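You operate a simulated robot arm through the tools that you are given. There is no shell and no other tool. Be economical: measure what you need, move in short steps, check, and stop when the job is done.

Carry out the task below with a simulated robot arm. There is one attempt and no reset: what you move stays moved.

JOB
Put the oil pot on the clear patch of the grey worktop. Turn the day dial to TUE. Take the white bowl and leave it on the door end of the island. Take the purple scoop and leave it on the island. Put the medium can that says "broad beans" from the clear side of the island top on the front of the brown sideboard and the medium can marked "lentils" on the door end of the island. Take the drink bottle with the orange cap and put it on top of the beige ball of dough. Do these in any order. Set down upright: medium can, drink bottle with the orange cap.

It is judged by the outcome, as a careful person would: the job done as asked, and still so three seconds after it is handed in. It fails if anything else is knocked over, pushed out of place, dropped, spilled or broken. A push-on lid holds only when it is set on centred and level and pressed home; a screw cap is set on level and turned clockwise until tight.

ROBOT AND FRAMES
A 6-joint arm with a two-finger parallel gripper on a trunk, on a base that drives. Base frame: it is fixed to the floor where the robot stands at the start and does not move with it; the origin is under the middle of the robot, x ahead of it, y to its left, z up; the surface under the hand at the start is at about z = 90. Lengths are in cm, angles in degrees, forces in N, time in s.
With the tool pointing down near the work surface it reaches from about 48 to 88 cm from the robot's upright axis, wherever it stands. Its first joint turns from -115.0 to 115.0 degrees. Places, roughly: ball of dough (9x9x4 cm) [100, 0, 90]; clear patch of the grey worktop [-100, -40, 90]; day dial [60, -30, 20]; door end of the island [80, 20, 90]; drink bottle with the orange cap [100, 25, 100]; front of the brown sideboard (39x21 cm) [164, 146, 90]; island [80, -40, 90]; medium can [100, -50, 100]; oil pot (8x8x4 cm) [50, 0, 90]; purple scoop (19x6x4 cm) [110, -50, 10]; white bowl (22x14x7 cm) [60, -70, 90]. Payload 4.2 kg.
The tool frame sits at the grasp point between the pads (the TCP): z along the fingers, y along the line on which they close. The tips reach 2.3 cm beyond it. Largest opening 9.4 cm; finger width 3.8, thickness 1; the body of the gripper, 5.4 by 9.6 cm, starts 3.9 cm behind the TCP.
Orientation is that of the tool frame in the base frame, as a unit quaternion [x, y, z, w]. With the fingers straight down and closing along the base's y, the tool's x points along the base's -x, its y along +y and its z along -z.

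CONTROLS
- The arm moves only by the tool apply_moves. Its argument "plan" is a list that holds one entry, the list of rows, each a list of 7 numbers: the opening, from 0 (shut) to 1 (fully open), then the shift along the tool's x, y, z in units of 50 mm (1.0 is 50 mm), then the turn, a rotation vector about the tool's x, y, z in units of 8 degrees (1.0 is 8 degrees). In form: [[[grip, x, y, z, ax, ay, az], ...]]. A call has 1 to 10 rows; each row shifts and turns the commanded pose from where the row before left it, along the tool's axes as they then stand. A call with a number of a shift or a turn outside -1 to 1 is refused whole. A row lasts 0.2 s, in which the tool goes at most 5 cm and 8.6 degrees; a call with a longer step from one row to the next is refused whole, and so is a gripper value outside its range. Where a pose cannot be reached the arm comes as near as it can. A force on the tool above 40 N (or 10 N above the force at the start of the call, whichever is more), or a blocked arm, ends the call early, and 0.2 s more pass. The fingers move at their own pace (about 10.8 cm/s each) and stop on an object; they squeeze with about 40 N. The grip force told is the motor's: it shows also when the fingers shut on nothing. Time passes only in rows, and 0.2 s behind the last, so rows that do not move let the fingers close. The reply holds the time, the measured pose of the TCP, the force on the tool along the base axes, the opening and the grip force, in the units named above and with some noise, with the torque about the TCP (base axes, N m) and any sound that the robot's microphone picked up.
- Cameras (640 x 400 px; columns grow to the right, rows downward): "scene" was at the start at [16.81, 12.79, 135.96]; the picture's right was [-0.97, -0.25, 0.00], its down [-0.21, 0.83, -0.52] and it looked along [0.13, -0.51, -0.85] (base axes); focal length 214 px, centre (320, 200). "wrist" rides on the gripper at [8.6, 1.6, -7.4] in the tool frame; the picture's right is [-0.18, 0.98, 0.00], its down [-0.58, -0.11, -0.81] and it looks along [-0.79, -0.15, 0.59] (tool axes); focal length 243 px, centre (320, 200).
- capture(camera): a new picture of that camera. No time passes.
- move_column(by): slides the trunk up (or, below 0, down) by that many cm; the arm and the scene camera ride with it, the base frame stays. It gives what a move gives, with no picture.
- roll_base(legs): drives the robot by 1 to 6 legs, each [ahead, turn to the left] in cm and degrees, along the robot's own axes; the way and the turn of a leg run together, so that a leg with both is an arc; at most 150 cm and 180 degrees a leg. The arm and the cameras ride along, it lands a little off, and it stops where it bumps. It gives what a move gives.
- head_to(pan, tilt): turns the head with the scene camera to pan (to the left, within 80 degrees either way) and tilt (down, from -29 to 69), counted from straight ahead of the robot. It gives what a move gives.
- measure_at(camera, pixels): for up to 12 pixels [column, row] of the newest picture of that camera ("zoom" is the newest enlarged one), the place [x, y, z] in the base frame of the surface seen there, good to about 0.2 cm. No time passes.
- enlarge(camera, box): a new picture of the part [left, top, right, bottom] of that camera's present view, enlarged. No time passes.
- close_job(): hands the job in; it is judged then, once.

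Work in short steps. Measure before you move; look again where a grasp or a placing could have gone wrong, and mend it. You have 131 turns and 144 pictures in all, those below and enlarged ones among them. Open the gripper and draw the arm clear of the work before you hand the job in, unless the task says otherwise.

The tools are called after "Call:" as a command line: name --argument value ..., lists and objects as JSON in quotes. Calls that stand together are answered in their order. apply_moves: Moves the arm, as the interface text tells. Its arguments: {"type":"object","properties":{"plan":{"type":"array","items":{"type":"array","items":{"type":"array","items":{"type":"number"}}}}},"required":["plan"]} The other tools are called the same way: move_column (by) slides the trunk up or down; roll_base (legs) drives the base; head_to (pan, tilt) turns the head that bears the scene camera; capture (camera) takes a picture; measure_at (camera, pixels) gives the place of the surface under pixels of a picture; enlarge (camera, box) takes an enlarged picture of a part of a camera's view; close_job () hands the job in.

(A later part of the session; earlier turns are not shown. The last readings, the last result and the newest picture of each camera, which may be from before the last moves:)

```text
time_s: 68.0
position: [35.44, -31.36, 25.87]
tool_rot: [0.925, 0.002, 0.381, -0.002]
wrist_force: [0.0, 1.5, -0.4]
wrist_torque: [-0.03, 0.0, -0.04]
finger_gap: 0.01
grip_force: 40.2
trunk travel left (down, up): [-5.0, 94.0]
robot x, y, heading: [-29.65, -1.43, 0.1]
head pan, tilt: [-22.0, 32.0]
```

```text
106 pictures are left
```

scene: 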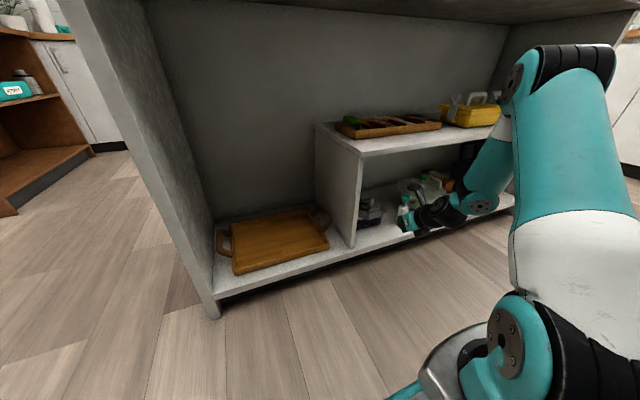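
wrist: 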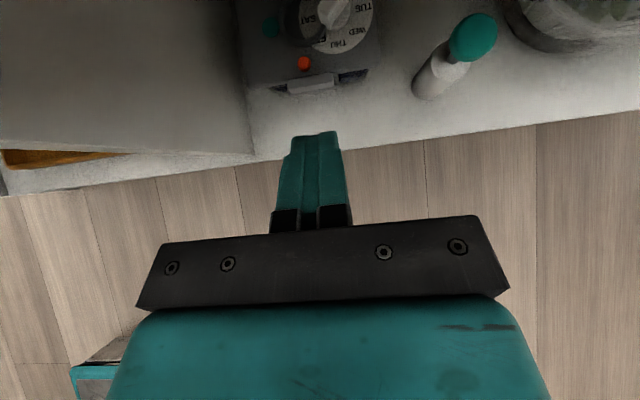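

Now move the arm forward ~13 cm and to y≈−35.2, staying at z≈26, then look from above.

Call:
apply_moves --plan '[[[0, 0.4, 0.3, 0.4, 0, 0, 0], [0, 0.45, 0.3, 0.45, 0, 0, 0], [0, 0.45, 0.16, 0.45, 0, 0, 0], [0, 0.4, 0, 0.4, 0, 0, 0], [0, 0, 0, 0, 0, 0, 0]]]'

Call:
capture --camera "wrist"

Call:
capture --camera "scene"

```text
time_s: 69.2
position: [47.61, -35.34, 25.69]
tool_rot: [0.924, 0.002, 0.381, -0.002]
wrist_force: [-1.1, -0.3, 0.8]
wrist_torque: [0.0, -0.01, 0.01]
finger_gap: 0.02
grip_force: 40.0
trunk travel left (down, up): [-5.0, 94.0]
robot x, y, heading: [-29.77, -1.39, 0.4]
head pan, tilt: [-22.0, 32.0]
```

```text
105 pictures are left
```

wrist: 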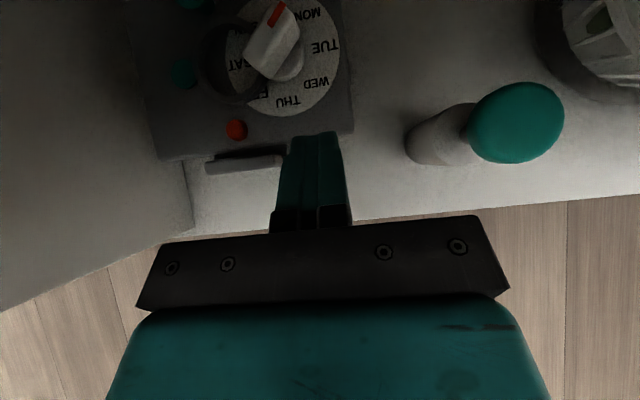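

```text
104 pictures are left
```

scene: 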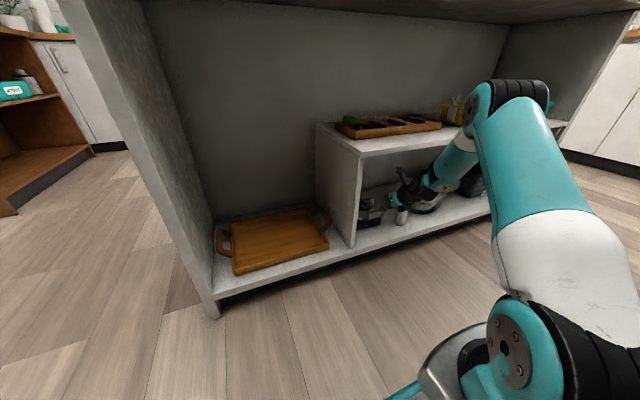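

Great overhead view of the dial. Enlarge it and measure pointer/tail/disc.

Call:
enlarge --camera "wrist" --box '[180, 0, 372, 120]'

Call:
measure_at --camera "wrist" --pixels '[[277, 12], [285, 40], [255, 62], [262, 45], [270, 55], [298, 65], [325, 47], [315, 83], [288, 102], [262, 95], [320, 135], [283, 160]]'

```text
3.33 times, centred on (276, 60) of wrist
```

zoom: 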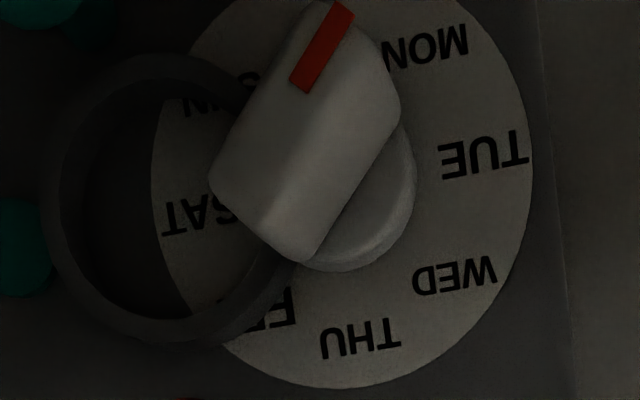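

```text
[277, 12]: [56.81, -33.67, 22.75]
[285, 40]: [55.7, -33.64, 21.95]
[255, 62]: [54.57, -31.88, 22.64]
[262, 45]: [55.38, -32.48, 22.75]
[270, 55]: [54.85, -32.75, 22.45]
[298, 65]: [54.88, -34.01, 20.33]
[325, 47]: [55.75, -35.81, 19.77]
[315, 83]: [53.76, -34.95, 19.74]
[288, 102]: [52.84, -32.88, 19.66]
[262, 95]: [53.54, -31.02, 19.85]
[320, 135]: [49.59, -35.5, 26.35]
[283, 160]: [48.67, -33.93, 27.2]
```

Knob bar is ~2×3.5 cm. I bring the fingertip down beside the tail on its −y side: forward 5, down 1.5.

Call:
apply_moves --plan '[[[0, 0.35, 0, 0.35, 0, 0, 0], [0, 0.35, 0, 0.35, 0, 0, 0], [0, -0.21, 0, 0.21, 0, 0, 0], [0, 0, 0, 0, 0, 0, 0]]]'

Call:
capture --camera "wrist"

```text
time_s: 70.2
position: [52.41, -35.18, 24.37]
tool_rot: [0.924, 0.001, 0.381, -0.001]
wrist_force: [-0.8, -0.1, 0.0]
wrist_torque: [-0.01, 0.03, -0.02]
finger_gap: 0.02
grip_force: 39.6
trunk travel left (down, up): [-5.0, 94.0]
robot x, y, heading: [-29.52, -1.0, 0.4]
head pan, tilt: [-22.0, 32.0]
```

```text
102 pictures are left
```

wrist: 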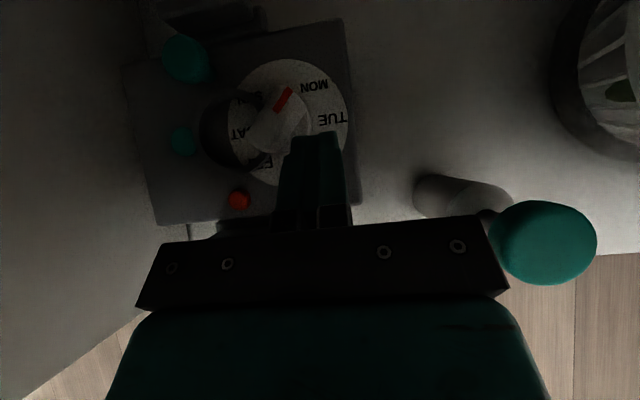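

Push the tail toward +y by ~2 cm gently.

Call:
apply_moves --plan '[[[0, 0, -0.15, 0, 0, 0, 0], [0, 0, -0.15, 0, 0, 0, 0], [0, 0, -0.12, 0, 0, 0, 0], [0, 0, 0, 0, 0, 0, 0]]]'

Call:
enlarge --camera "wrist" --box '[180, 40, 372, 160]'

```text
time_s: 71.2
position: [52.55, -33.02, 24.39]
tool_rot: [0.925, 0.002, 0.381, -0.002]
wrist_force: [0.2, -0.3, -0.2]
wrist_torque: [0.01, -0.02, 0.03]
finger_gap: 0.0
grip_force: 40.0
trunk travel left (down, up): [-5.0, 94.0]
robot x, y, heading: [-29.63, -1.18, 0.4]
head pan, tilt: [-22.0, 32.0]
```

```text
3.33 times, centred on (276, 100) of wrist
```

zoom: 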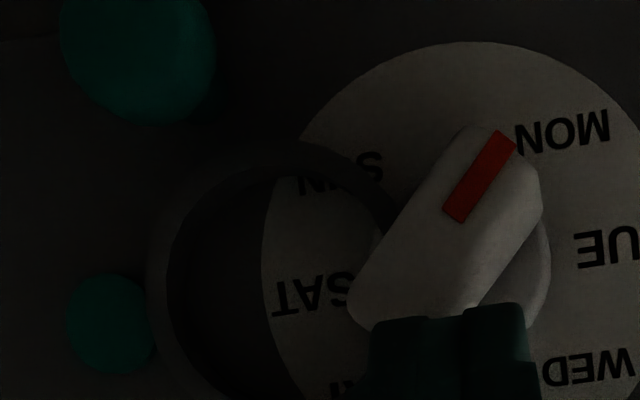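

The finger is just in front of the tail. Shift −y 1.9, forward 0.9, then push +y again.

Call:
apply_moves --plan '[[[0, 0, 0.38, 0, 0, 0, 0], [0, 0.13, 0, 0.13, 0, 0, 0], [0, 0, 0, 0, 0, 0, 0], [0, 0, -0.15, 0, 0, 0, 0], [0, 0, -0.12, 0, 0, 0, 0], [0, 0, -0.12, 0, 0, 0, 0], [0, 0, 0, 0, 0, 0, 0]]]'

Call:
enlarge --camera "wrist" --box '[180, 40, 372, 160]'

```text
time_s: 72.8
position: [53.29, -32.89, 24.43]
tool_rot: [0.925, 0.002, 0.38, -0.002]
wrist_force: [-1.0, 0.5, 0.1]
wrist_torque: [0.02, -0.01, 0.0]
finger_gap: 0.0
grip_force: 40.5
trunk travel left (down, up): [-5.0, 94.0]
robot x, y, heading: [-30.13, -1.59, 0.2]
head pan, tilt: [-22.0, 32.0]
```

```text
3.33 times, centred on (276, 100) of wrist
```

zoom: 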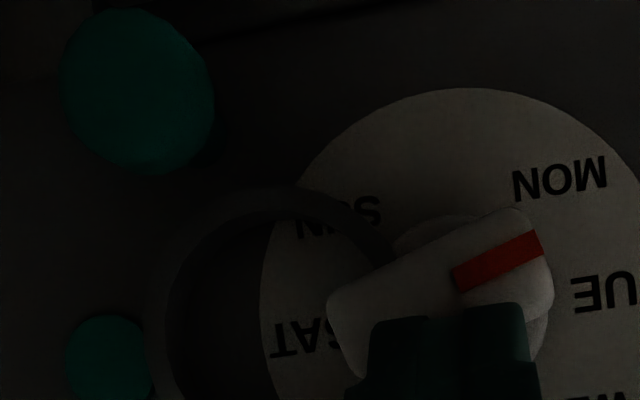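

Turned ~40°; now at ~−68° vs −77° needed. Shift +y 1.0 and push forward slightly.

Call:
apply_moves --plan '[[[0, 0, -0.1, 0, 0, 0, 0], [0, 0, -0.1, 0, 0, 0, 0], [0, 0, 0, 0, 0, 0, 0]]]'

Call:
enlarge --camera "wrist" --box '[180, 40, 372, 160]'

```text
time_s: 73.6
position: [53.24, -31.96, 24.27]
tool_rot: [0.925, 0.002, 0.38, -0.002]
wrist_force: [-0.1, 0.1, 0.4]
wrist_torque: [0.02, 0.01, -0.01]
finger_gap: 0.0
grip_force: 39.8
trunk travel left (down, up): [-5.0, 94.0]
robot x, y, heading: [-30.17, -1.57, 0.4]
head pan, tilt: [-22.0, 32.0]
```

```text
3.33 times, centred on (276, 100) of wrist
```

zoom: 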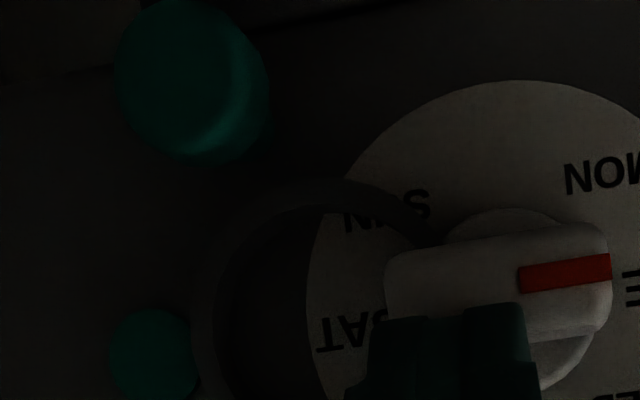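

Pointer looks near TUE. Lift and retreat a little to verify.

Call:
apply_moves --plan '[[[0, -0.2, 0, -0.2, 0, 0, 0], [0, 0.1, 0, -0.5, 0, 0, 0], [0, -0.2, 0, -0.6, 0, 0, 0], [0, 0, 0, 0, 0, 0, 0]]]'

Call:
enlarge --camera "wrist" --box '[180, 0, 372, 120]'

```text
time_s: 74.6
position: [47.64, -31.9, 27.84]
tool_rot: [0.924, 0.003, 0.381, -0.003]
wrist_force: [0.0, -0.5, 0.6]
wrist_torque: [-0.03, 0.01, 0.01]
finger_gap: 0.0
grip_force: 39.9
trunk travel left (down, up): [-5.0, 94.0]
robot x, y, heading: [-29.83, -1.66, 0.3]
head pan, tilt: [-22.0, 32.0]
```

```text
3.33 times, centred on (276, 60) of wrist
```

zoom: 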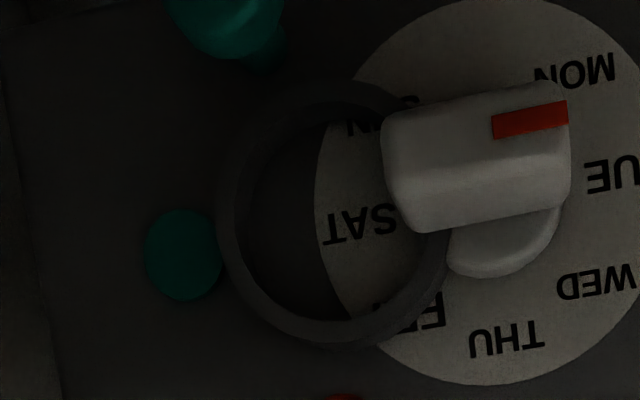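

Measure the bar's edges and the labels for exact angles.

Call:
measure_at --camera "zoom" --pixels '[[400, 180], [550, 160], [500, 122], [560, 108], [410, 225], [560, 205], [595, 178], [575, 70], [600, 285], [505, 342], [360, 225], [330, 130]]'

Call:
capture --camera "wrist"

```text
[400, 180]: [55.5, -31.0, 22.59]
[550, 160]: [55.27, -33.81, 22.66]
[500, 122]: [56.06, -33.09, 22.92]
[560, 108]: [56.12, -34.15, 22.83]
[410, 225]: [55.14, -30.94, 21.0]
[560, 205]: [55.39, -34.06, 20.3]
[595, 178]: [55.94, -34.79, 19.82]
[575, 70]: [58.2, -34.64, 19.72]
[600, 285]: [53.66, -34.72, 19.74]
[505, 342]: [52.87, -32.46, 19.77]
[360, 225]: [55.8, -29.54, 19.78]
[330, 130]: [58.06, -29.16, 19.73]
```

```text
97 pictures are left
```

wrist: 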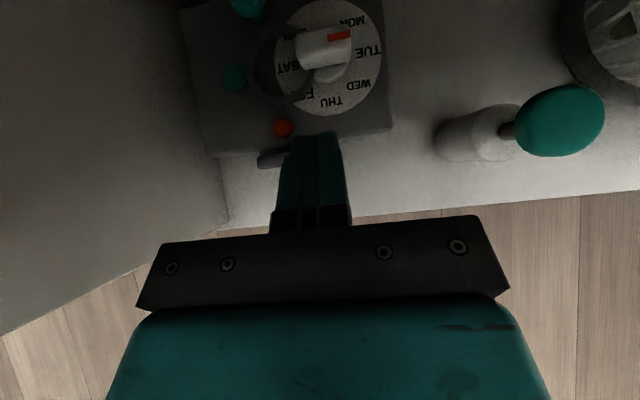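

Labels are at 45° steps (8 positions, TUE at −90°); the pointer reads ≈ −87°, i.e. at TUE. Back out and raise the trunk.

Call:
roll_base --legs '[[-20, 0]]'

Call:
apply_moves --plan '[[[0, 0, 0, 0, 0, -1, 0], [0, 0, 0, 0, 0, -1, 0], [0, 0, 0, 0, 0, -1, 0], [0, 0, 0, 0, 0, -1, 0], [0, 0, 0, 0, 0, -1, 0], [0, 0, 0, 0, 0, -0.56, 0], [0, 0, 0, 0, 0, 0, 0]]]'

Call:
move_column --by 40

Call:
move_column --by 40

```text
time_s: 76.4
position: [27.72, -31.75, 30.02]
tool_rot: [0.916, 0.004, 0.4, -0.003]
wrist_force: [-0.6, 0.5, -0.6]
wrist_torque: [0.0, -0.06, -0.04]
finger_gap: 0.02
grip_force: 39.8
trunk travel left (down, up): [-5.0, 94.0]
robot x, y, heading: [-48.6, -1.24, 2.5]
head pan, tilt: [-22.0, 32.0]
stopped in leg 1: the robot was blocked; the commanded pose is now the measured one
```

```text
time_s: 78.0
position: [27.77, -31.71, 29.92]
tool_rot: [1.0, 0.005, 0.022, -0.001]
wrist_force: [0.1, 0.3, 0.0]
wrist_torque: [-0.03, 0.0, 0.02]
finger_gap: 0.0
grip_force: 40.2
trunk travel left (down, up): [-5.0, 94.0]
robot x, y, heading: [-49.26, -1.57, 2.5]
head pan, tilt: [-22.0, 32.0]
```

```text
time_s: 81.8
position: [27.72, -31.59, 69.93]
tool_rot: [1.0, 0.005, 0.023, -0.002]
wrist_force: [-0.1, -0.5, -0.3]
wrist_torque: [0.01, -0.01, 0.01]
finger_gap: 0.0
grip_force: 39.9
trunk travel left (down, up): [-45.0, 54.0]
robot x, y, heading: [-49.21, -1.31, 2.6]
head pan, tilt: [-22.0, 32.0]
```

```text
time_s: 84.7
position: [25.66, -31.8, 104.9]
tool_rot: [0.999, 0.003, 0.035, -0.001]
wrist_force: [1.1, 0.3, -0.5]
wrist_torque: [0.0, 0.15, -0.02]
finger_gap: 0.0
grip_force: 40.0
trunk travel left (down, up): [-78.5, 20.5]
robot x, y, heading: [-48.59, -1.73, 2.6]
head pan, tilt: [-22.0, 32.0]
stopped: the arm was blocked; the commanded pose is now the measured one
```

Something blocked the arm while rising; look.

Call:
head_to --pan -25 --tilt 45

Call:
capture --camera "scene"

Call:
capture --camera "wrist"

```text
time_s: 85.4
position: [25.72, -31.66, 104.71]
tool_rot: [0.999, 0.006, 0.035, -0.002]
wrist_force: [0.4, 0.1, 0.4]
wrist_torque: [0.02, 0.03, -0.03]
finger_gap: 0.0
grip_force: 39.6
trunk travel left (down, up): [-78.5, 20.5]
robot x, y, heading: [-49.02, -1.2, 2.6]
head pan, tilt: [-25.0, 45.0]
```

```text
96 pictures are left
```

scene: 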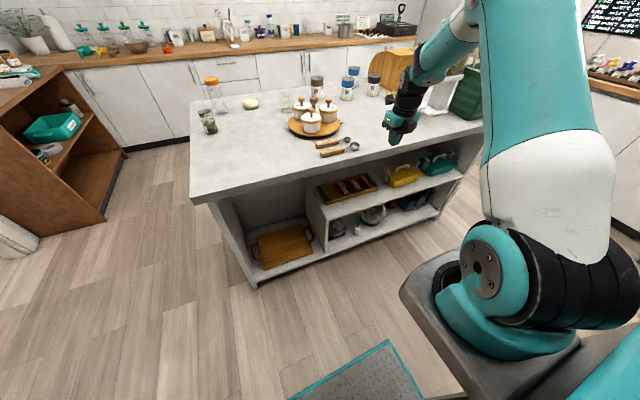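

```text
95 pictures are left
```

wrist: 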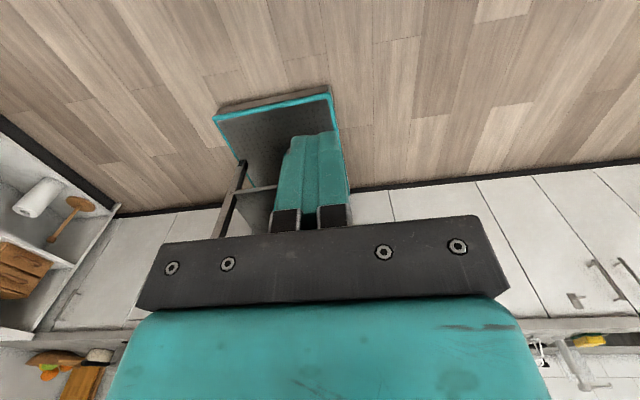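

Nothing is disturbed (likely the camera mount brushed the island's edge). Raise the rest, and drive forward to about (0,−30).

Call:
move_column --by 18

Call:
roll_base --legs '[[0, -34], [56, 0], [0, 32]]'

Call:
head_to --pan -35 --tilt 40

Call:
capture --camera "scene"

Call:
capture --camera "wrist"

```text
time_s: 87.1
position: [22.82, -31.96, 122.97]
tool_rot: [0.999, 0.004, 0.048, -0.001]
wrist_force: [0.1, -0.8, 0.4]
wrist_torque: [0.03, 0.03, -0.02]
finger_gap: 0.0
grip_force: 40.4
trunk travel left (down, up): [-95.3, 3.7]
robot x, y, heading: [-48.64, -1.08, 2.6]
head pan, tilt: [-25.0, 45.0]
stopped: the arm was blocked; the commanded pose is now the measured one
```

```text
time_s: 87.9
position: [18.03, -32.52, 124.72]
tool_rot: [0.998, -0.001, 0.069, -0.001]
wrist_force: [-0.1, -0.6, 1.0]
wrist_torque: [0.03, -0.02, 0.02]
finger_gap: 0.0
grip_force: 39.9
trunk travel left (down, up): [-95.3, 3.7]
robot x, y, heading: [-48.16, -1.35, 2.6]
head pan, tilt: [-25.0, 45.0]
stopped in leg 1: the robot was blocked; the commanded pose is now the measured one
```

```text
time_s: 88.6
position: [18.48, -32.35, 124.4]
tool_rot: [0.998, 0.001, 0.066, -0.002]
wrist_force: [-0.5, -0.1, 0.3]
wrist_torque: [-0.01, 0.03, -0.03]
finger_gap: 0.0
grip_force: 39.8
trunk travel left (down, up): [-95.3, 3.7]
robot x, y, heading: [-48.68, -1.36, 2.7]
head pan, tilt: [-35.0, 40.0]
```

```text
94 pictures are left
```

scene: 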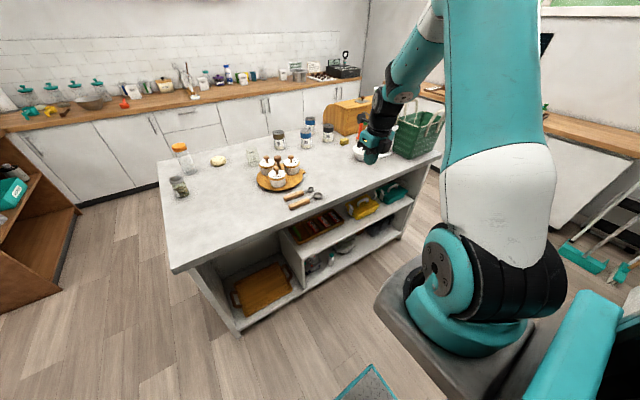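

```text
93 pictures are left
```

wrist: 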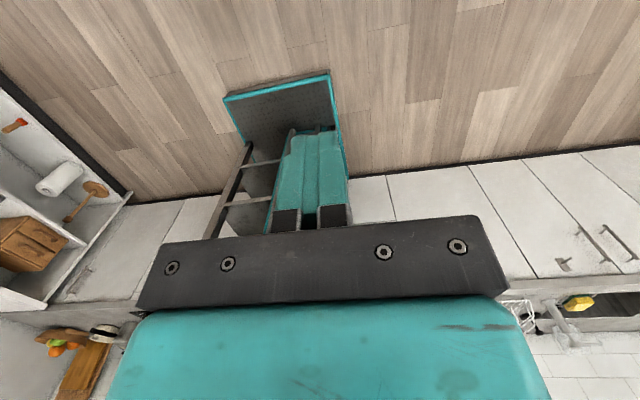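

The robot's rear is against the grey worktop. Drive forward 15 first, then turn.

Call:
roll_base --legs '[[15, 0]]'

Call:
move_column --by 3

Call:
capture --camera "scene"

```text
time_s: 90.0
position: [33.02, -31.76, 124.49]
tool_rot: [0.998, 0.001, 0.067, -0.002]
wrist_force: [0.0, 0.2, 0.5]
wrist_torque: [-0.02, 0.01, 0.03]
finger_gap: 0.01
grip_force: 40.5
trunk travel left (down, up): [-95.3, 3.7]
robot x, y, heading: [-33.52, -0.63, 2.3]
head pan, tilt: [-35.0, 40.0]
```

```text
time_s: 90.7
position: [33.17, -31.77, 127.4]
tool_rot: [0.998, 0.001, 0.067, -0.002]
wrist_force: [-0.5, -0.2, 0.5]
wrist_torque: [0.02, -0.01, 0.0]
finger_gap: 0.01
grip_force: 39.9
trunk travel left (down, up): [-98.3, 0.7]
robot x, y, heading: [-33.53, -0.09, 2.4]
head pan, tilt: [-35.0, 40.0]
```

```text
92 pictures are left
```

scene: 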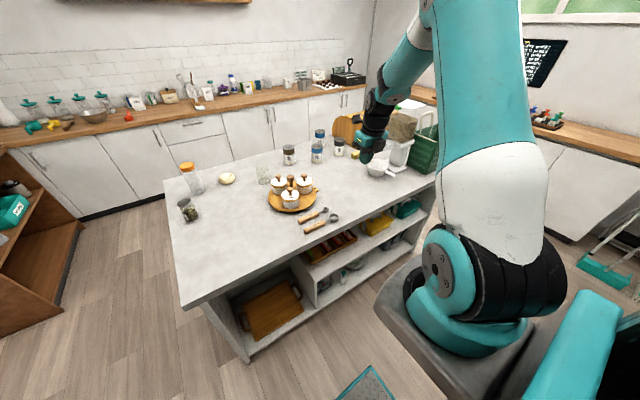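

Now drive to about (0,−30), heading 0.

Call:
roll_base --legs '[[0, -44], [44, 0], [0, 41]]'

Call:
head_to --pan -40 --tilt 45

Call:
capture --camera "scene"

```text
time_s: 95.4
position: [25.68, -98.04, 127.4]
tool_rot: [0.927, -0.369, 0.064, 0.023]
wrist_force: [0.2, -0.8, -0.3]
wrist_torque: [0.01, 0.02, -0.02]
finger_gap: 0.0
grip_force: 40.1
trunk travel left (down, up): [-98.3, 0.7]
robot x, y, heading: [-1.42, -29.15, -41.1]
head pan, tilt: [-35.0, 40.0]
stopped in leg 2: the robot was blocked; the commanded pose is now the measured one
```

```text
time_s: 96.1
position: [25.59, -98.13, 127.4]
tool_rot: [0.927, -0.37, 0.062, 0.025]
wrist_force: [-0.1, 0.8, -0.2]
wrist_torque: [0.01, 0.01, -0.02]
finger_gap: 0.0
grip_force: 41.1
trunk travel left (down, up): [-98.3, 0.7]
robot x, y, heading: [-1.24, -29.64, -41.1]
head pan, tilt: [-40.0, 45.0]
```

```text
91 pictures are left
```

scene: 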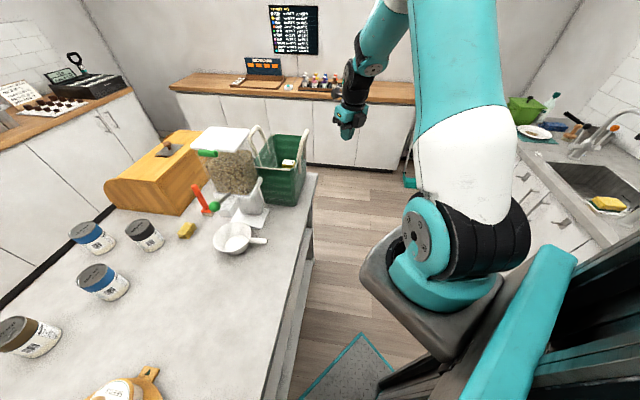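

Robot ended at (−1,−29.5), facing the bowl (bearing −37°), fine to work from. Enlarge the bowl and measure.

Call:
enlarge --camera "scene" --box '[160, 170, 320, 270]'

Call:
measure_at --camera "zoom" --pixels '[[215, 270], [360, 265], [290, 205], [290, 340], [290, 285], [370, 285], [430, 282], [370, 215], [300, 180], [400, 240], [260, 190]]'

```text
4.00 times, centred on (240, 220) of scene
```

zoom: 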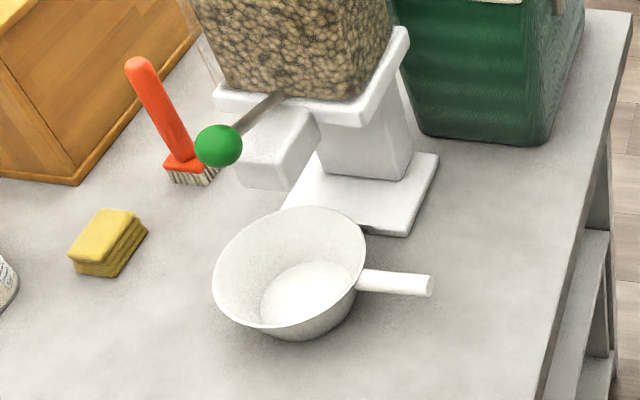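

```text
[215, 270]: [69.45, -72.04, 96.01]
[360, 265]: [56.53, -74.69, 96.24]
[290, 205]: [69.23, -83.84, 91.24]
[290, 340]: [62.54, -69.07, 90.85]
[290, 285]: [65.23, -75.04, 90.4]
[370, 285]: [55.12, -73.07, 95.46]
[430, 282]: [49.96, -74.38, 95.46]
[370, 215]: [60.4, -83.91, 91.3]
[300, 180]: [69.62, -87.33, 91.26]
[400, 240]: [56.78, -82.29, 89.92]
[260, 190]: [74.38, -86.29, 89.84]
```

Bowl rim z≈96, centre ≈(63.4,−74.3), handle toward −x. I'll grip the rim on its +y side. First straighten the tool and roll it back so that the camera is on the robot side.

Call:
apply_moves --plan '[[[1, 0, 0, 0, 0, -0.96, 0], [1, 0, 0, 0, 0, 0, -1], [1, 0, 0, 0, 0, 0, -1], [1, 0, 0, 0, 0, 0, -1], [1, 0, 0, 0, 0, 0, -1], [1, 0, 0, 0, 0, 0, -1], [1, 0, 0, 0, 0, 0, -1], [1, 0, 0, 0, 0, 0, -1], [1, 0, 0, 0, 0, 0, -1], [1, 0, 0, 0, 0, 0, -1]]]'

Call:
apply_moves --plan '[[[1, 0, 0, 0, 0, 0, -1], [1, 0, 0, 0, 0, 0, -1], [1, 0, 0, 0, 0, 0, -1], [1, 0, 0, 0, 0, 0, -1], [1, 0, 0, 0, 0, 0, -1], [1, 0, 0, 0, 0, 0, -1], [1, 0, 0, 0, 0, 0, -1], [1, 0, 0, 0, 0, 0, -1], [1, 0, 0, 0, 0, 0, -1], [1, 0, 0, 0, 0, 0, -1]]]'

Call:
apply_moves --plan '[[[1, 0, 0, 0, 0, 0, -1], [1, 0, 0, 0, 0, 0, -1], [1, 0, 0, 0, 0, 0, -1], [1, 0, 0, 0, 0, 0, -1], [1, 0, 0, 0, 0, 0, 0]]]'

```text
time_s: 98.3
position: [25.62, -98.12, 127.34]
tool_rot: [0.969, 0.248, 0.001, -0.002]
wrist_force: [-0.1, 1.0, 0.2]
wrist_torque: [-0.01, 0.02, 0.03]
finger_gap: 9.42
grip_force: 0.0
trunk travel left (down, up): [-98.3, 0.7]
robot x, y, heading: [-1.25, -29.39, -41.1]
head pan, tilt: [-40.0, 45.0]
```

```text
time_s: 100.5
position: [25.66, -98.09, 127.39]
tool_rot: [0.583, 0.813, 0.003, 0.0]
wrist_force: [0.7, -0.5, 0.5]
wrist_torque: [-0.01, 0.01, -0.01]
finger_gap: 9.42
grip_force: 0.1
trunk travel left (down, up): [-98.3, 0.7]
robot x, y, heading: [-1.39, -29.54, -41.1]
head pan, tilt: [-40.0, 45.0]
```

```text
time_s: 101.7
position: [25.66, -98.09, 127.53]
tool_rot: [0.336, 0.942, 0.002, 0.001]
wrist_force: [-0.2, -0.4, 0.5]
wrist_torque: [0.01, 0.02, -0.01]
finger_gap: 9.39
grip_force: 0.0
trunk travel left (down, up): [-98.3, 0.7]
robot x, y, heading: [-1.01, -29.83, -41.1]
head pan, tilt: [-40.0, 45.0]
```

Finish the yaw and move above the rim point.

Call:
apply_moves --plan '[[[1, 0, 0, 0, 0, 0, -1], [1, 0, 0, 0, 0, 0, -1], [1, 0, 0, 0, 0, 0, -1], [1, 0, 0, 0, 0, 0, -1], [1, 0, 0, 0, 0, 0, -0.91], [1, -0.2, 0.9, 0, 0, 0, 0], [1, -0.2, 0.9, 0, 0, 0, 0], [1, -0.2, 0.9, 0, 0, 0, 0], [1, -0.2, 0.9, 0, 0, 0, 0]]]'

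Call:
apply_moves --plan '[[[1, -0.8, 0.5, 0, 0, 0, 0], [1, -0.8, 0.5, 0, 0, 0, 0], [1, -0.8, 0.5, 0, 0, 0, 0], [1, -0.8, 0.5, 0, 0, 0, 0], [1, -0.9, 0.3, 0, 0, 0, 0], [1, -0.9, 0.2, 0, 0, 0, 0], [1, -0.9, 0.02, 0, 0, 0, 0], [1, -0.87, 0, 0, 0, 0, 0], [1, 0, 0, 0, 0, 0, 0]]]'

Call:
capture --camera "wrist"

Call:
capture --camera "scene"

```text
time_s: 103.7
position: [29.61, -79.99, 127.46]
tool_rot: [0.002, 1.0, 0.002, 0.001]
wrist_force: [0.2, 0.7, 0.2]
wrist_torque: [0.01, 0.0, 0.02]
finger_gap: 9.38
grip_force: 0.2
trunk travel left (down, up): [-98.3, 0.7]
robot x, y, heading: [-1.39, -29.91, -41.1]
head pan, tilt: [-40.0, 45.0]
```

```text
time_s: 105.7
position: [63.65, -67.66, 127.42]
tool_rot: [0.001, 1.0, 0.001, 0.001]
wrist_force: [0.0, -0.4, 0.7]
wrist_torque: [0.01, -0.01, -0.01]
finger_gap: 9.39
grip_force: 0.1
trunk travel left (down, up): [-98.3, 0.7]
robot x, y, heading: [-0.98, -29.45, -40.9]
head pan, tilt: [-40.0, 45.0]
```

```text
89 pictures are left
```

wrist: 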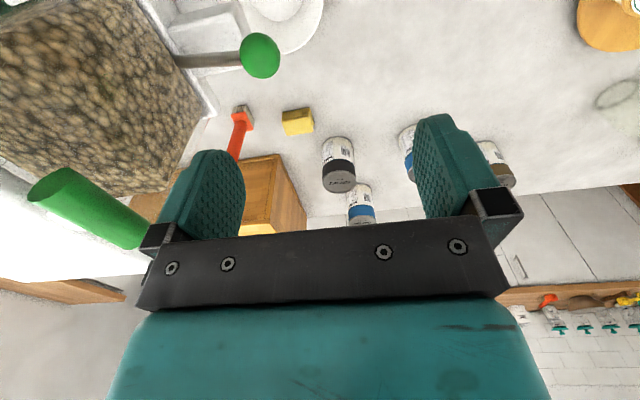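

```text
88 pictures are left
```

scene: 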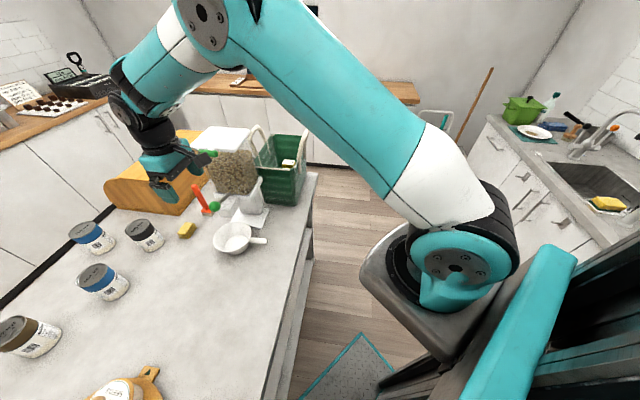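

The dispenser looks close on the −y side; measure its parts and the bowl rim again.

Call:
measure_at --camera "wrist" --pixels '[[260, 55], [200, 60], [180, 180], [90, 210], [50, 190], [205, 30], [270, 15], [300, 30], [245, 20], [297, 122], [243, 120], [150, 20]]'

Call:
measure_at --camera "scene" --pixels '[[215, 238], [232, 252], [250, 237], [232, 222], [225, 246], [258, 241], [265, 241], [243, 230], [232, 240], [214, 152], [214, 206]]'

```text
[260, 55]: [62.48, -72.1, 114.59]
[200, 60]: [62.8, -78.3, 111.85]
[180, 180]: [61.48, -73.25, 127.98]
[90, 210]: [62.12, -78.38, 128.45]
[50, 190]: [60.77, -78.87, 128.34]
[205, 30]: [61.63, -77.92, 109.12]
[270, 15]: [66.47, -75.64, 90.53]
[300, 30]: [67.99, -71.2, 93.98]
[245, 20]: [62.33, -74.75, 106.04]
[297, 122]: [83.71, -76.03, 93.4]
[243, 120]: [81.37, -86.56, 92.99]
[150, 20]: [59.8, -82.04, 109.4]
```

```text
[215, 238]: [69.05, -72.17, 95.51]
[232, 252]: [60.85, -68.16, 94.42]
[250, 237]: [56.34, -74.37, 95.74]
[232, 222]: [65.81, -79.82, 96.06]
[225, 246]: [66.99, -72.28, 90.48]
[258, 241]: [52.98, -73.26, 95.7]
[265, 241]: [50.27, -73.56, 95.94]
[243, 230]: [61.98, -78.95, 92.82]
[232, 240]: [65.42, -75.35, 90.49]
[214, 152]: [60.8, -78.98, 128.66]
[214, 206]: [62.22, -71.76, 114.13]
```

The bowl sits under the dispenser's spout and lever (knob at (62.4,−72,114.5)) — must not touch those. I'll grip the handle instead at (53.3,−73.3): move away in −x first, then −y, then descend with fingers half open.

Call:
apply_moves --plan '[[[0.45, 0.7, 0, 0, 0, 0, 0], [0.45, 0.7, 0, 0, 0, 0, 0], [0.45, 0.67, 0, 0, 0, 0, 0], [0.45, 0, -0.56, 0, 0, 0, 0], [0.45, 0, -0.56, 0.3, 0, 0, 0], [0.45, 0, 0, 0.9, 0, 0, 0], [0.45, 0, 0, 0.9, 0, 0, 0], [0.45, 0, 0, 0.9, 0, 0, 0], [0.45, 0, 0, 0.9, 0, 0, 0], [0.45, 0, 0, 0.9, 0, 0, 0]]]'

Call:
capture --camera "wrist"

Call:
capture --camera "scene"

```text
time_s: 107.9
position: [53.47, -73.15, 103.66]
tool_rot: [0.0, 1.0, 0.001, 0.002]
wrist_force: [-0.5, 0.4, 0.7]
wrist_torque: [-0.01, 0.0, -0.01]
finger_gap: 4.24
grip_force: 0.1
trunk travel left (down, up): [-98.3, 0.7]
robot x, y, heading: [-1.25, -29.81, -41.2]
head pan, tilt: [-40.0, 45.0]
```

```text
87 pictures are left
```

wrist: 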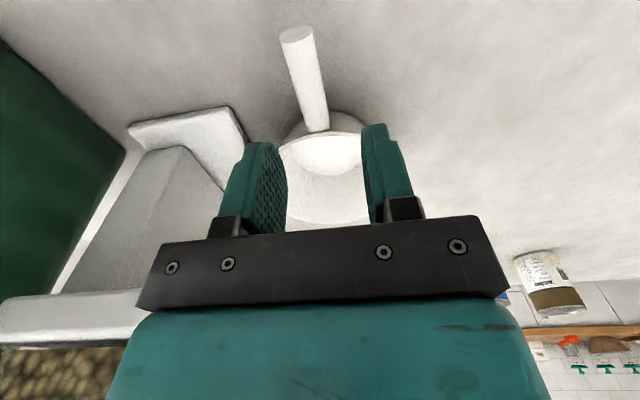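

```text
86 pictures are left
```

scene: 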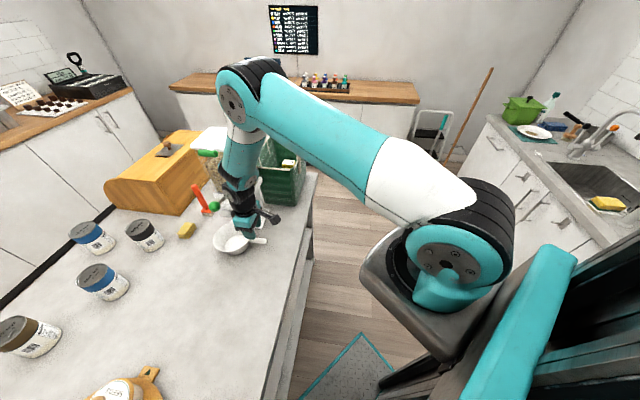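

Handle is between the fingers (col ~315). Descend to z≈94.9 and close.

Call:
apply_moves --plan '[[[0.45, 0.08, 0, 0.5, 0, 0, 0], [0.45, 0, 0, 0.5, 0, 0, 0], [0.45, 0, 0, 0.5, 0, 0, 0], [0.45, 0, 0, 0.25, 0, 0, 0], [0, 0, 0, 0, 0, 0, 0], [0, 0, 0, 0, 0, 0, 0], [0, 0, 0, 0, 0, 0, 0]]]'

Call:
capture --camera "wrist"

```text
time_s: 109.5
position: [52.9, -73.17, 94.81]
tool_rot: [0.001, 1.0, 0.002, 0.001]
wrist_force: [0.9, 1.5, 0.5]
wrist_torque: [0.0, -0.05, 0.11]
finger_gap: 1.9
grip_force: 40.2
trunk travel left (down, up): [-98.3, 0.7]
robot x, y, heading: [-1.41, -29.91, -41.2]
head pan, tilt: [-40.0, 45.0]
```

```text
85 pictures are left
```

wrist: 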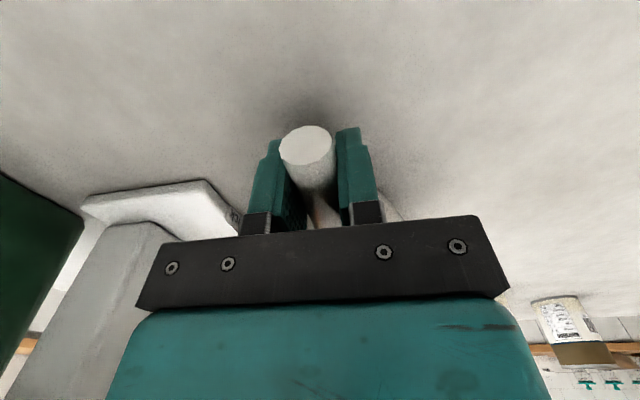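

Gripped. Lift 2 cm, then draw 15 cm toward +y (clear of the spout).

Call:
apply_moves --plan '[[[0, 0, 0, -0.2, 0, 0, 0], [0, 0, 0, -0.2, 0, 0, 0], [0, 0, 0, 0, 0, 0, 0], [0, 0, 0.4, 0, 0, 0, 0], [0, 0, 0.6, 0, 0, 0, 0], [0, 0, 0.7, 0, 0, 0, 0], [0, 0, 0.7, 0, 0, 0, 0], [0, 0, 0.5, 0, 0, 0, 0], [0, 0, 0.3, 0, 0, 0, 0], [0, 0, 0, 0, 0, 0, 0]]]'

Call:
capture --camera "scene"

```text
time_s: 111.7
position: [52.96, -57.1, 96.87]
tool_rot: [0.0, 1.0, 0.002, 0.0]
wrist_force: [0.1, 0.9, -1.3]
wrist_torque: [0.02, 0.22, 0.06]
finger_gap: 1.9
grip_force: 39.9
trunk travel left (down, up): [-98.3, 0.7]
robot x, y, heading: [-0.85, -29.3, -40.9]
head pan, tilt: [-40.0, 45.0]
```

```text
84 pictures are left
```

scene: 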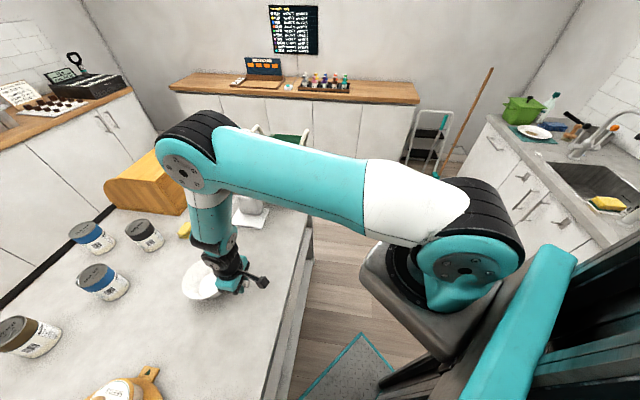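

Bowl is level and clear. Raise to z≈115 and carry to the door end (tool → (52,14.5)).

Call:
apply_moves --plan '[[[0, 0, 0, -0.5, 0, 0, 0], [0, 0, 0, -0.8, 0, 0, 0], [0, 0, 0, -0.8, 0, 0, 0], [0, 0, 0, -0.8, 0, 0, 0], [0, 0, 0.3, -0.7, 0, 0, 0], [0, 0, 0.6, -0.2, 0, 0, 0], [0, 0, 0.85, 0, 0, 0, 0], [0, 0, 0.85, 0, 0, 0, 0], [0, 0, 0.85, 0, 0, 0, 0], [0, 0, 0.85, 0, 0, 0, 0]]]'

Call:
apply_moves --plan '[[[0, 0, 0.85, 0, 0, 0, 0], [0, 0, 0.85, 0, 0, 0, 0], [0, 0, 0.85, 0, 0, 0, 0], [0, 0, 0.85, 0, 0, 0, 0], [0, 0, 0.85, 0, 0, 0, 0], [0, 0, 0.85, 0, 0, 0, 0], [0, 0, 0.85, 0, 0, 0, 0], [0, 0, 0.85, 0, 0, 0, 0], [0, 0, 0.85, 0, 0, 0, 0], [0, 0, 0.4, 0, 0, 0, 0]]]'

Call:
head_to --pan 60 --tilt 50

Call:
capture --camera "scene"

```text
time_s: 113.9
position: [52.74, -35.58, 115.9]
tool_rot: [0.002, 1.0, 0.002, 0.001]
wrist_force: [-0.4, -0.8, -3.0]
wrist_torque: [0.03, 0.23, 0.0]
finger_gap: 1.92
grip_force: 39.7
trunk travel left (down, up): [-98.3, 0.7]
robot x, y, heading: [-1.24, -29.47, -41.3]
head pan, tilt: [-40.0, 45.0]
```

```text
time_s: 116.1
position: [50.69, -0.37, 116.07]
tool_rot: [0.001, 1.0, 0.001, 0.0]
wrist_force: [0.4, 0.4, -2.9]
wrist_torque: [0.04, 0.24, 0.0]
finger_gap: 1.95
grip_force: 40.2
out of reach, approached as far as the arm can: row 8, 9, 10
trunk travel left (down, up): [-98.3, 0.7]
robot x, y, heading: [-1.2, -29.81, -41.0]
head pan, tilt: [-40.0, 45.0]
```

```text
time_s: 117.8
position: [50.57, -0.35, 116.23]
tool_rot: [0.0, 1.0, 0.002, 0.001]
wrist_force: [0.4, -0.8, -2.6]
wrist_torque: [0.01, 0.27, 0.01]
finger_gap: 1.92
grip_force: 40.0
trunk travel left (down, up): [-98.3, 0.7]
robot x, y, heading: [-1.57, -29.23, -41.1]
head pan, tilt: [60.0, 50.0]
```

```text
83 pictures are left
```

scene: 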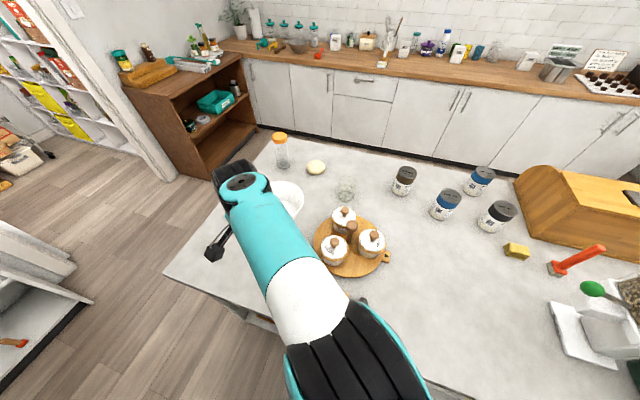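

The first joint's range ends; I back 3 cm and turn the base left 41°, then bring the bowl over the door end.

Call:
roll_base --legs '[[-3, 0], [0, 41]]'

Call:
head_to --pan 30 --tilt 50

Call:
capture --camera "scene"

```text
time_s: 120.6
position: [16.52, 28.45, 116.19]
tool_rot: [-0.349, 0.937, 0.001, 0.0]
wrist_force: [0.5, -0.2, -3.1]
wrist_torque: [-0.16, 0.17, -0.01]
finger_gap: 1.91
grip_force: 40.3
trunk travel left (down, up): [-98.3, 0.7]
robot x, y, heading: [-3.63, -27.57, 0.0]
head pan, tilt: [60.0, 50.0]
```

```text
time_s: 121.5
position: [16.42, 28.4, 116.2]
tool_rot: [-0.349, 0.937, 0.002, 0.001]
wrist_force: [-1.1, 0.2, -2.2]
wrist_torque: [-0.14, 0.17, 0.01]
finger_gap: 1.95
grip_force: 40.4
trunk travel left (down, up): [-98.3, 0.7]
robot x, y, heading: [-3.33, -27.42, 0.2]
head pan, tilt: [30.0, 50.0]
```

```text
82 pictures are left
```

scene: 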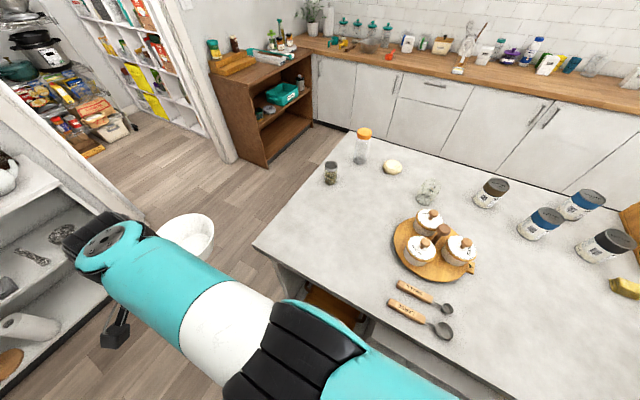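

Move the bowl over the door end: tool to (52.5,6.4), bowl centre → (60,13).

Call:
apply_moves --plan '[[[0, -0.256, -0.806, 0, 0, 0, 0], [0, -0.256, -0.806, 0, 0, 0, 0], [0, -0.256, -0.806, 0, 0, 0, 0], [0, -0.256, -0.806, 0, 0, 0, 0], [0, -0.256, -0.806, 0, 0, 0, 0], [0, -0.256, -0.806, 0, 0, 0, 0], [0, -0.256, -0.806, 0, 0, 0, 0], [0, -0.256, -0.806, 0, 0, 0, 0], [0, -0.256, -0.806, 0, 0, 0, 0], [0, -0.256, -0.806, 0, 0, 0, 0]]]'

Call:
capture --camera "scene"

```text
time_s: 123.7
position: [52.55, 6.18, 116.15]
tool_rot: [-0.349, 0.937, 0.001, 0.001]
wrist_force: [-0.1, 0.1, -3.0]
wrist_torque: [-0.15, 0.16, 0.03]
finger_gap: 1.91
grip_force: 39.8
trunk travel left (down, up): [-98.3, 0.7]
robot x, y, heading: [-3.78, -27.38, 0.0]
head pan, tilt: [30.0, 50.0]
```

```text
81 pictures are left
```

scene: 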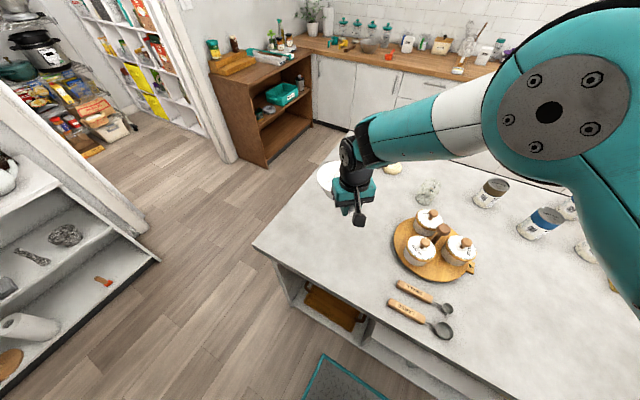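

Lower to z≈95.2.

Call:
apply_moves --plan '[[[0, 0, 0, 0.6, 0, 0, 0], [0, 0, 0, 0.8, 0, 0, 0], [0, 0, 0, 0.8, 0, 0, 0], [0, 0, 0, 0.8, 0, 0, 0], [0, 0, 0, 0.6, 0, 0, 0], [0, 0, 0, 0.4, 0, 0, 0], [0, 0, 0, 0.17, 0, 0, 0], [0, 0, 0, 0, 0, 0, 0]]]'

Call:
capture --camera "wrist"

```text
time_s: 125.5
position: [52.54, 6.29, 95.32]
tool_rot: [-0.348, 0.937, 0.002, 0.0]
wrist_force: [-0.4, 0.3, -3.6]
wrist_torque: [-0.18, 0.17, 0.02]
finger_gap: 1.91
grip_force: 40.2
trunk travel left (down, up): [-98.3, 0.7]
robot x, y, heading: [-3.4, -27.74, -0.4]
head pan, tilt: [30.0, 50.0]
```

```text
80 pictures are left
```

wrist: 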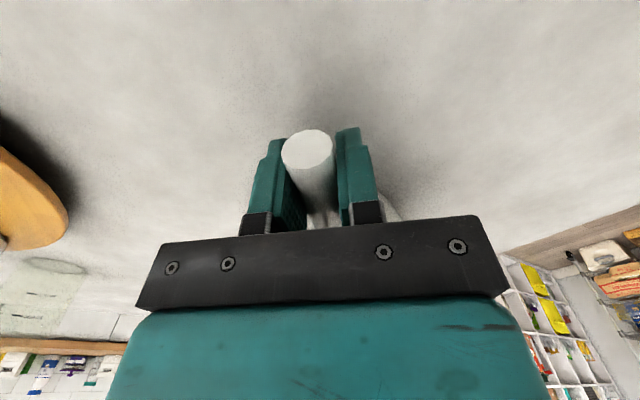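

Lower until contact (0.4 cm), open moderately, rise.

Call:
apply_moves --plan '[[[0, 0, 0, 0.05, 0, 0, 0], [0, 0, 0, 0.04, 0, 0, 0], [0, 0, 0, 0, 0, 0, 0], [0.45, 0, 0, 0, 0, 0, 0], [0.45, 0, 0, 0, 0, 0, 0], [0.45, 0, 0, -0.3, 0, 0, 0], [0.45, 0, 0, -0.9, 0, 0, 0], [0.45, 0, 0, -0.9, 0, 0, 0], [0.45, 0, 0, -0.9, 0, 0, 0], [0.45, 0, 0, -0.9, 0, 0, 0]]]'

Call:
apply_moves --plan '[[[0.45, 0, -0.9, -0.3, 0, 0, 0], [0.45, 0, -0.9, -0.3, 0, 0, 0], [0.45, 0.3, -0.9, -0.3, 0, 0, 0], [0.45, 0.3, -0.9, -0.2, 0, 0, 0], [0.45, 0, 0, 0, 0, 0, 0]]]'

Call:
capture --camera "scene"

```text
time_s: 127.7
position: [52.49, 6.22, 114.37]
tool_rot: [-0.348, 0.937, 0.0, 0.0]
wrist_force: [0.0, 0.0, 0.6]
wrist_torque: [0.0, 0.01, 0.01]
finger_gap: 4.27
grip_force: 0.1
trunk travel left (down, up): [-98.3, 0.7]
robot x, y, heading: [-3.48, -27.44, 0.1]
head pan, tilt: [30.0, 50.0]
```

```text
time_s: 128.9
position: [62.11, -9.35, 119.79]
tool_rot: [-0.349, 0.937, 0.002, 0.0]
wrist_force: [-0.2, -0.4, -0.5]
wrist_torque: [0.02, -0.03, 0.0]
finger_gap: 4.24
grip_force: 0.0
trunk travel left (down, up): [-98.3, 0.7]
robot x, y, heading: [-3.49, -27.76, -0.3]
head pan, tilt: [30.0, 50.0]
```

```text
79 pictures are left
```

scene: 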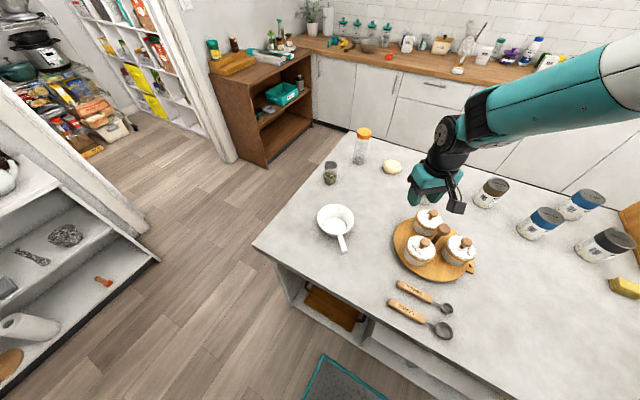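

Bowl is set. Measure the aisle between the island's far edge and the back counter to plan the drive.

Call:
measure_at --camera "scene" --pixels '[[335, 127], [385, 130], [460, 155], [352, 135], [266, 167], [340, 130], [420, 100], [255, 245], [215, 160], [300, 50], [330, 80], [600, 200]]'

Call:
head_to --pan -50 --tilt 35

Call:
capture --camera "scene"

```text
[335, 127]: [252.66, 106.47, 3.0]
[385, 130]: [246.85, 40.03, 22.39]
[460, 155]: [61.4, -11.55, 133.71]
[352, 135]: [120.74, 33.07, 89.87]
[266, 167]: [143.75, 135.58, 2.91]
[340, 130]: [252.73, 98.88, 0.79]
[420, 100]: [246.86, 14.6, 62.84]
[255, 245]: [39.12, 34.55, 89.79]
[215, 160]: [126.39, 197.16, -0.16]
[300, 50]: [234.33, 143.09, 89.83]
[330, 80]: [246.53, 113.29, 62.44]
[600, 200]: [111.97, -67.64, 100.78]
```

```text
time_s: 130.5
position: [62.16, -9.28, 119.82]
tool_rot: [-0.348, 0.937, 0.0, 0.0]
wrist_force: [-0.1, 0.4, -0.7]
wrist_torque: [-0.02, 0.01, -0.01]
finger_gap: 4.22
grip_force: 0.0
trunk travel left (down, up): [-98.3, 0.7]
robot x, y, heading: [-3.67, -28.01, -0.1]
head pan, tilt: [-50.0, 35.0]
```

```text
78 pictures are left
```

scene: 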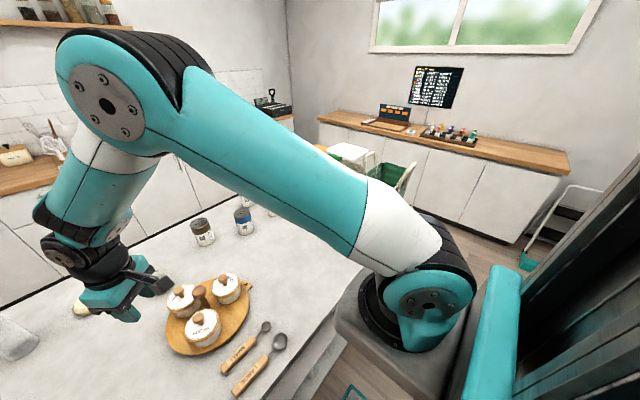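

Far edge x=121, counter at x=246: wide aisle. Tuck the arm up and back, then drive around the door end in legs.

Call:
apply_moves --plan '[[[0.45, 0.3, 0.2, -0.8, 0, 0, 0], [0.45, 0.53, 0.46, -0.6, 0, 0, 0], [0.45, 0.53, 0.46, -0.6, 0, 0, 0], [0.45, 0.53, 0.46, -0.4, 0, 0, 0], [0.45, 0.23, 0.26, 0, 0, 0, 0], [0.45, 0, 0, 0, 0, 0, 0]]]'

Call:
roll_base --legs '[[-20, 0], [0, 90], [110, 0]]'

Call:
head_to --pan 0 --tilt 35

Call:
capture --camera "scene"

```text
time_s: 131.9
position: [48.01, -9.27, 131.75]
tool_rot: [-0.348, 0.938, 0.001, 0.001]
wrist_force: [0.3, -0.2, -0.8]
wrist_torque: [0.01, -0.02, 0.02]
finger_gap: 4.23
grip_force: 0.0
trunk travel left (down, up): [-98.3, 0.7]
robot x, y, heading: [-3.54, -27.83, -0.2]
head pan, tilt: [-50.0, 35.0]
```

```text
time_s: 142.6
position: [-45.21, 133.7, 131.77]
tool_rot: [0.914, -0.405, -0.001, 0.0]
wrist_force: [0.1, -0.3, 0.6]
wrist_torque: [-0.01, 0.0, -0.01]
finger_gap: 4.21
grip_force: 0.0
trunk travel left (down, up): [-98.3, 0.7]
robot x, y, heading: [-25.7, 82.22, 91.1]
head pan, tilt: [-50.0, 35.0]
```

```text
time_s: 143.7
position: [-45.18, 133.71, 131.73]
tool_rot: [0.914, -0.406, -0.002, 0.0]
wrist_force: [-0.2, -0.5, 0.0]
wrist_torque: [0.0, 0.02, -0.04]
finger_gap: 4.25
grip_force: 0.0
trunk travel left (down, up): [-98.3, 0.7]
robot x, y, heading: [-25.56, 82.91, 91.1]
head pan, tilt: [0.0, 35.0]
```

```text
77 pictures are left
```

scene: 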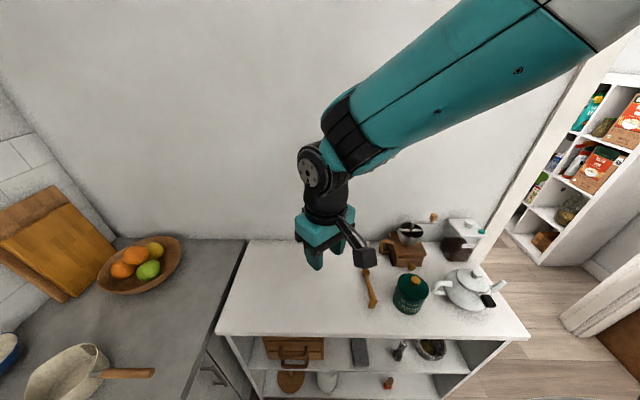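

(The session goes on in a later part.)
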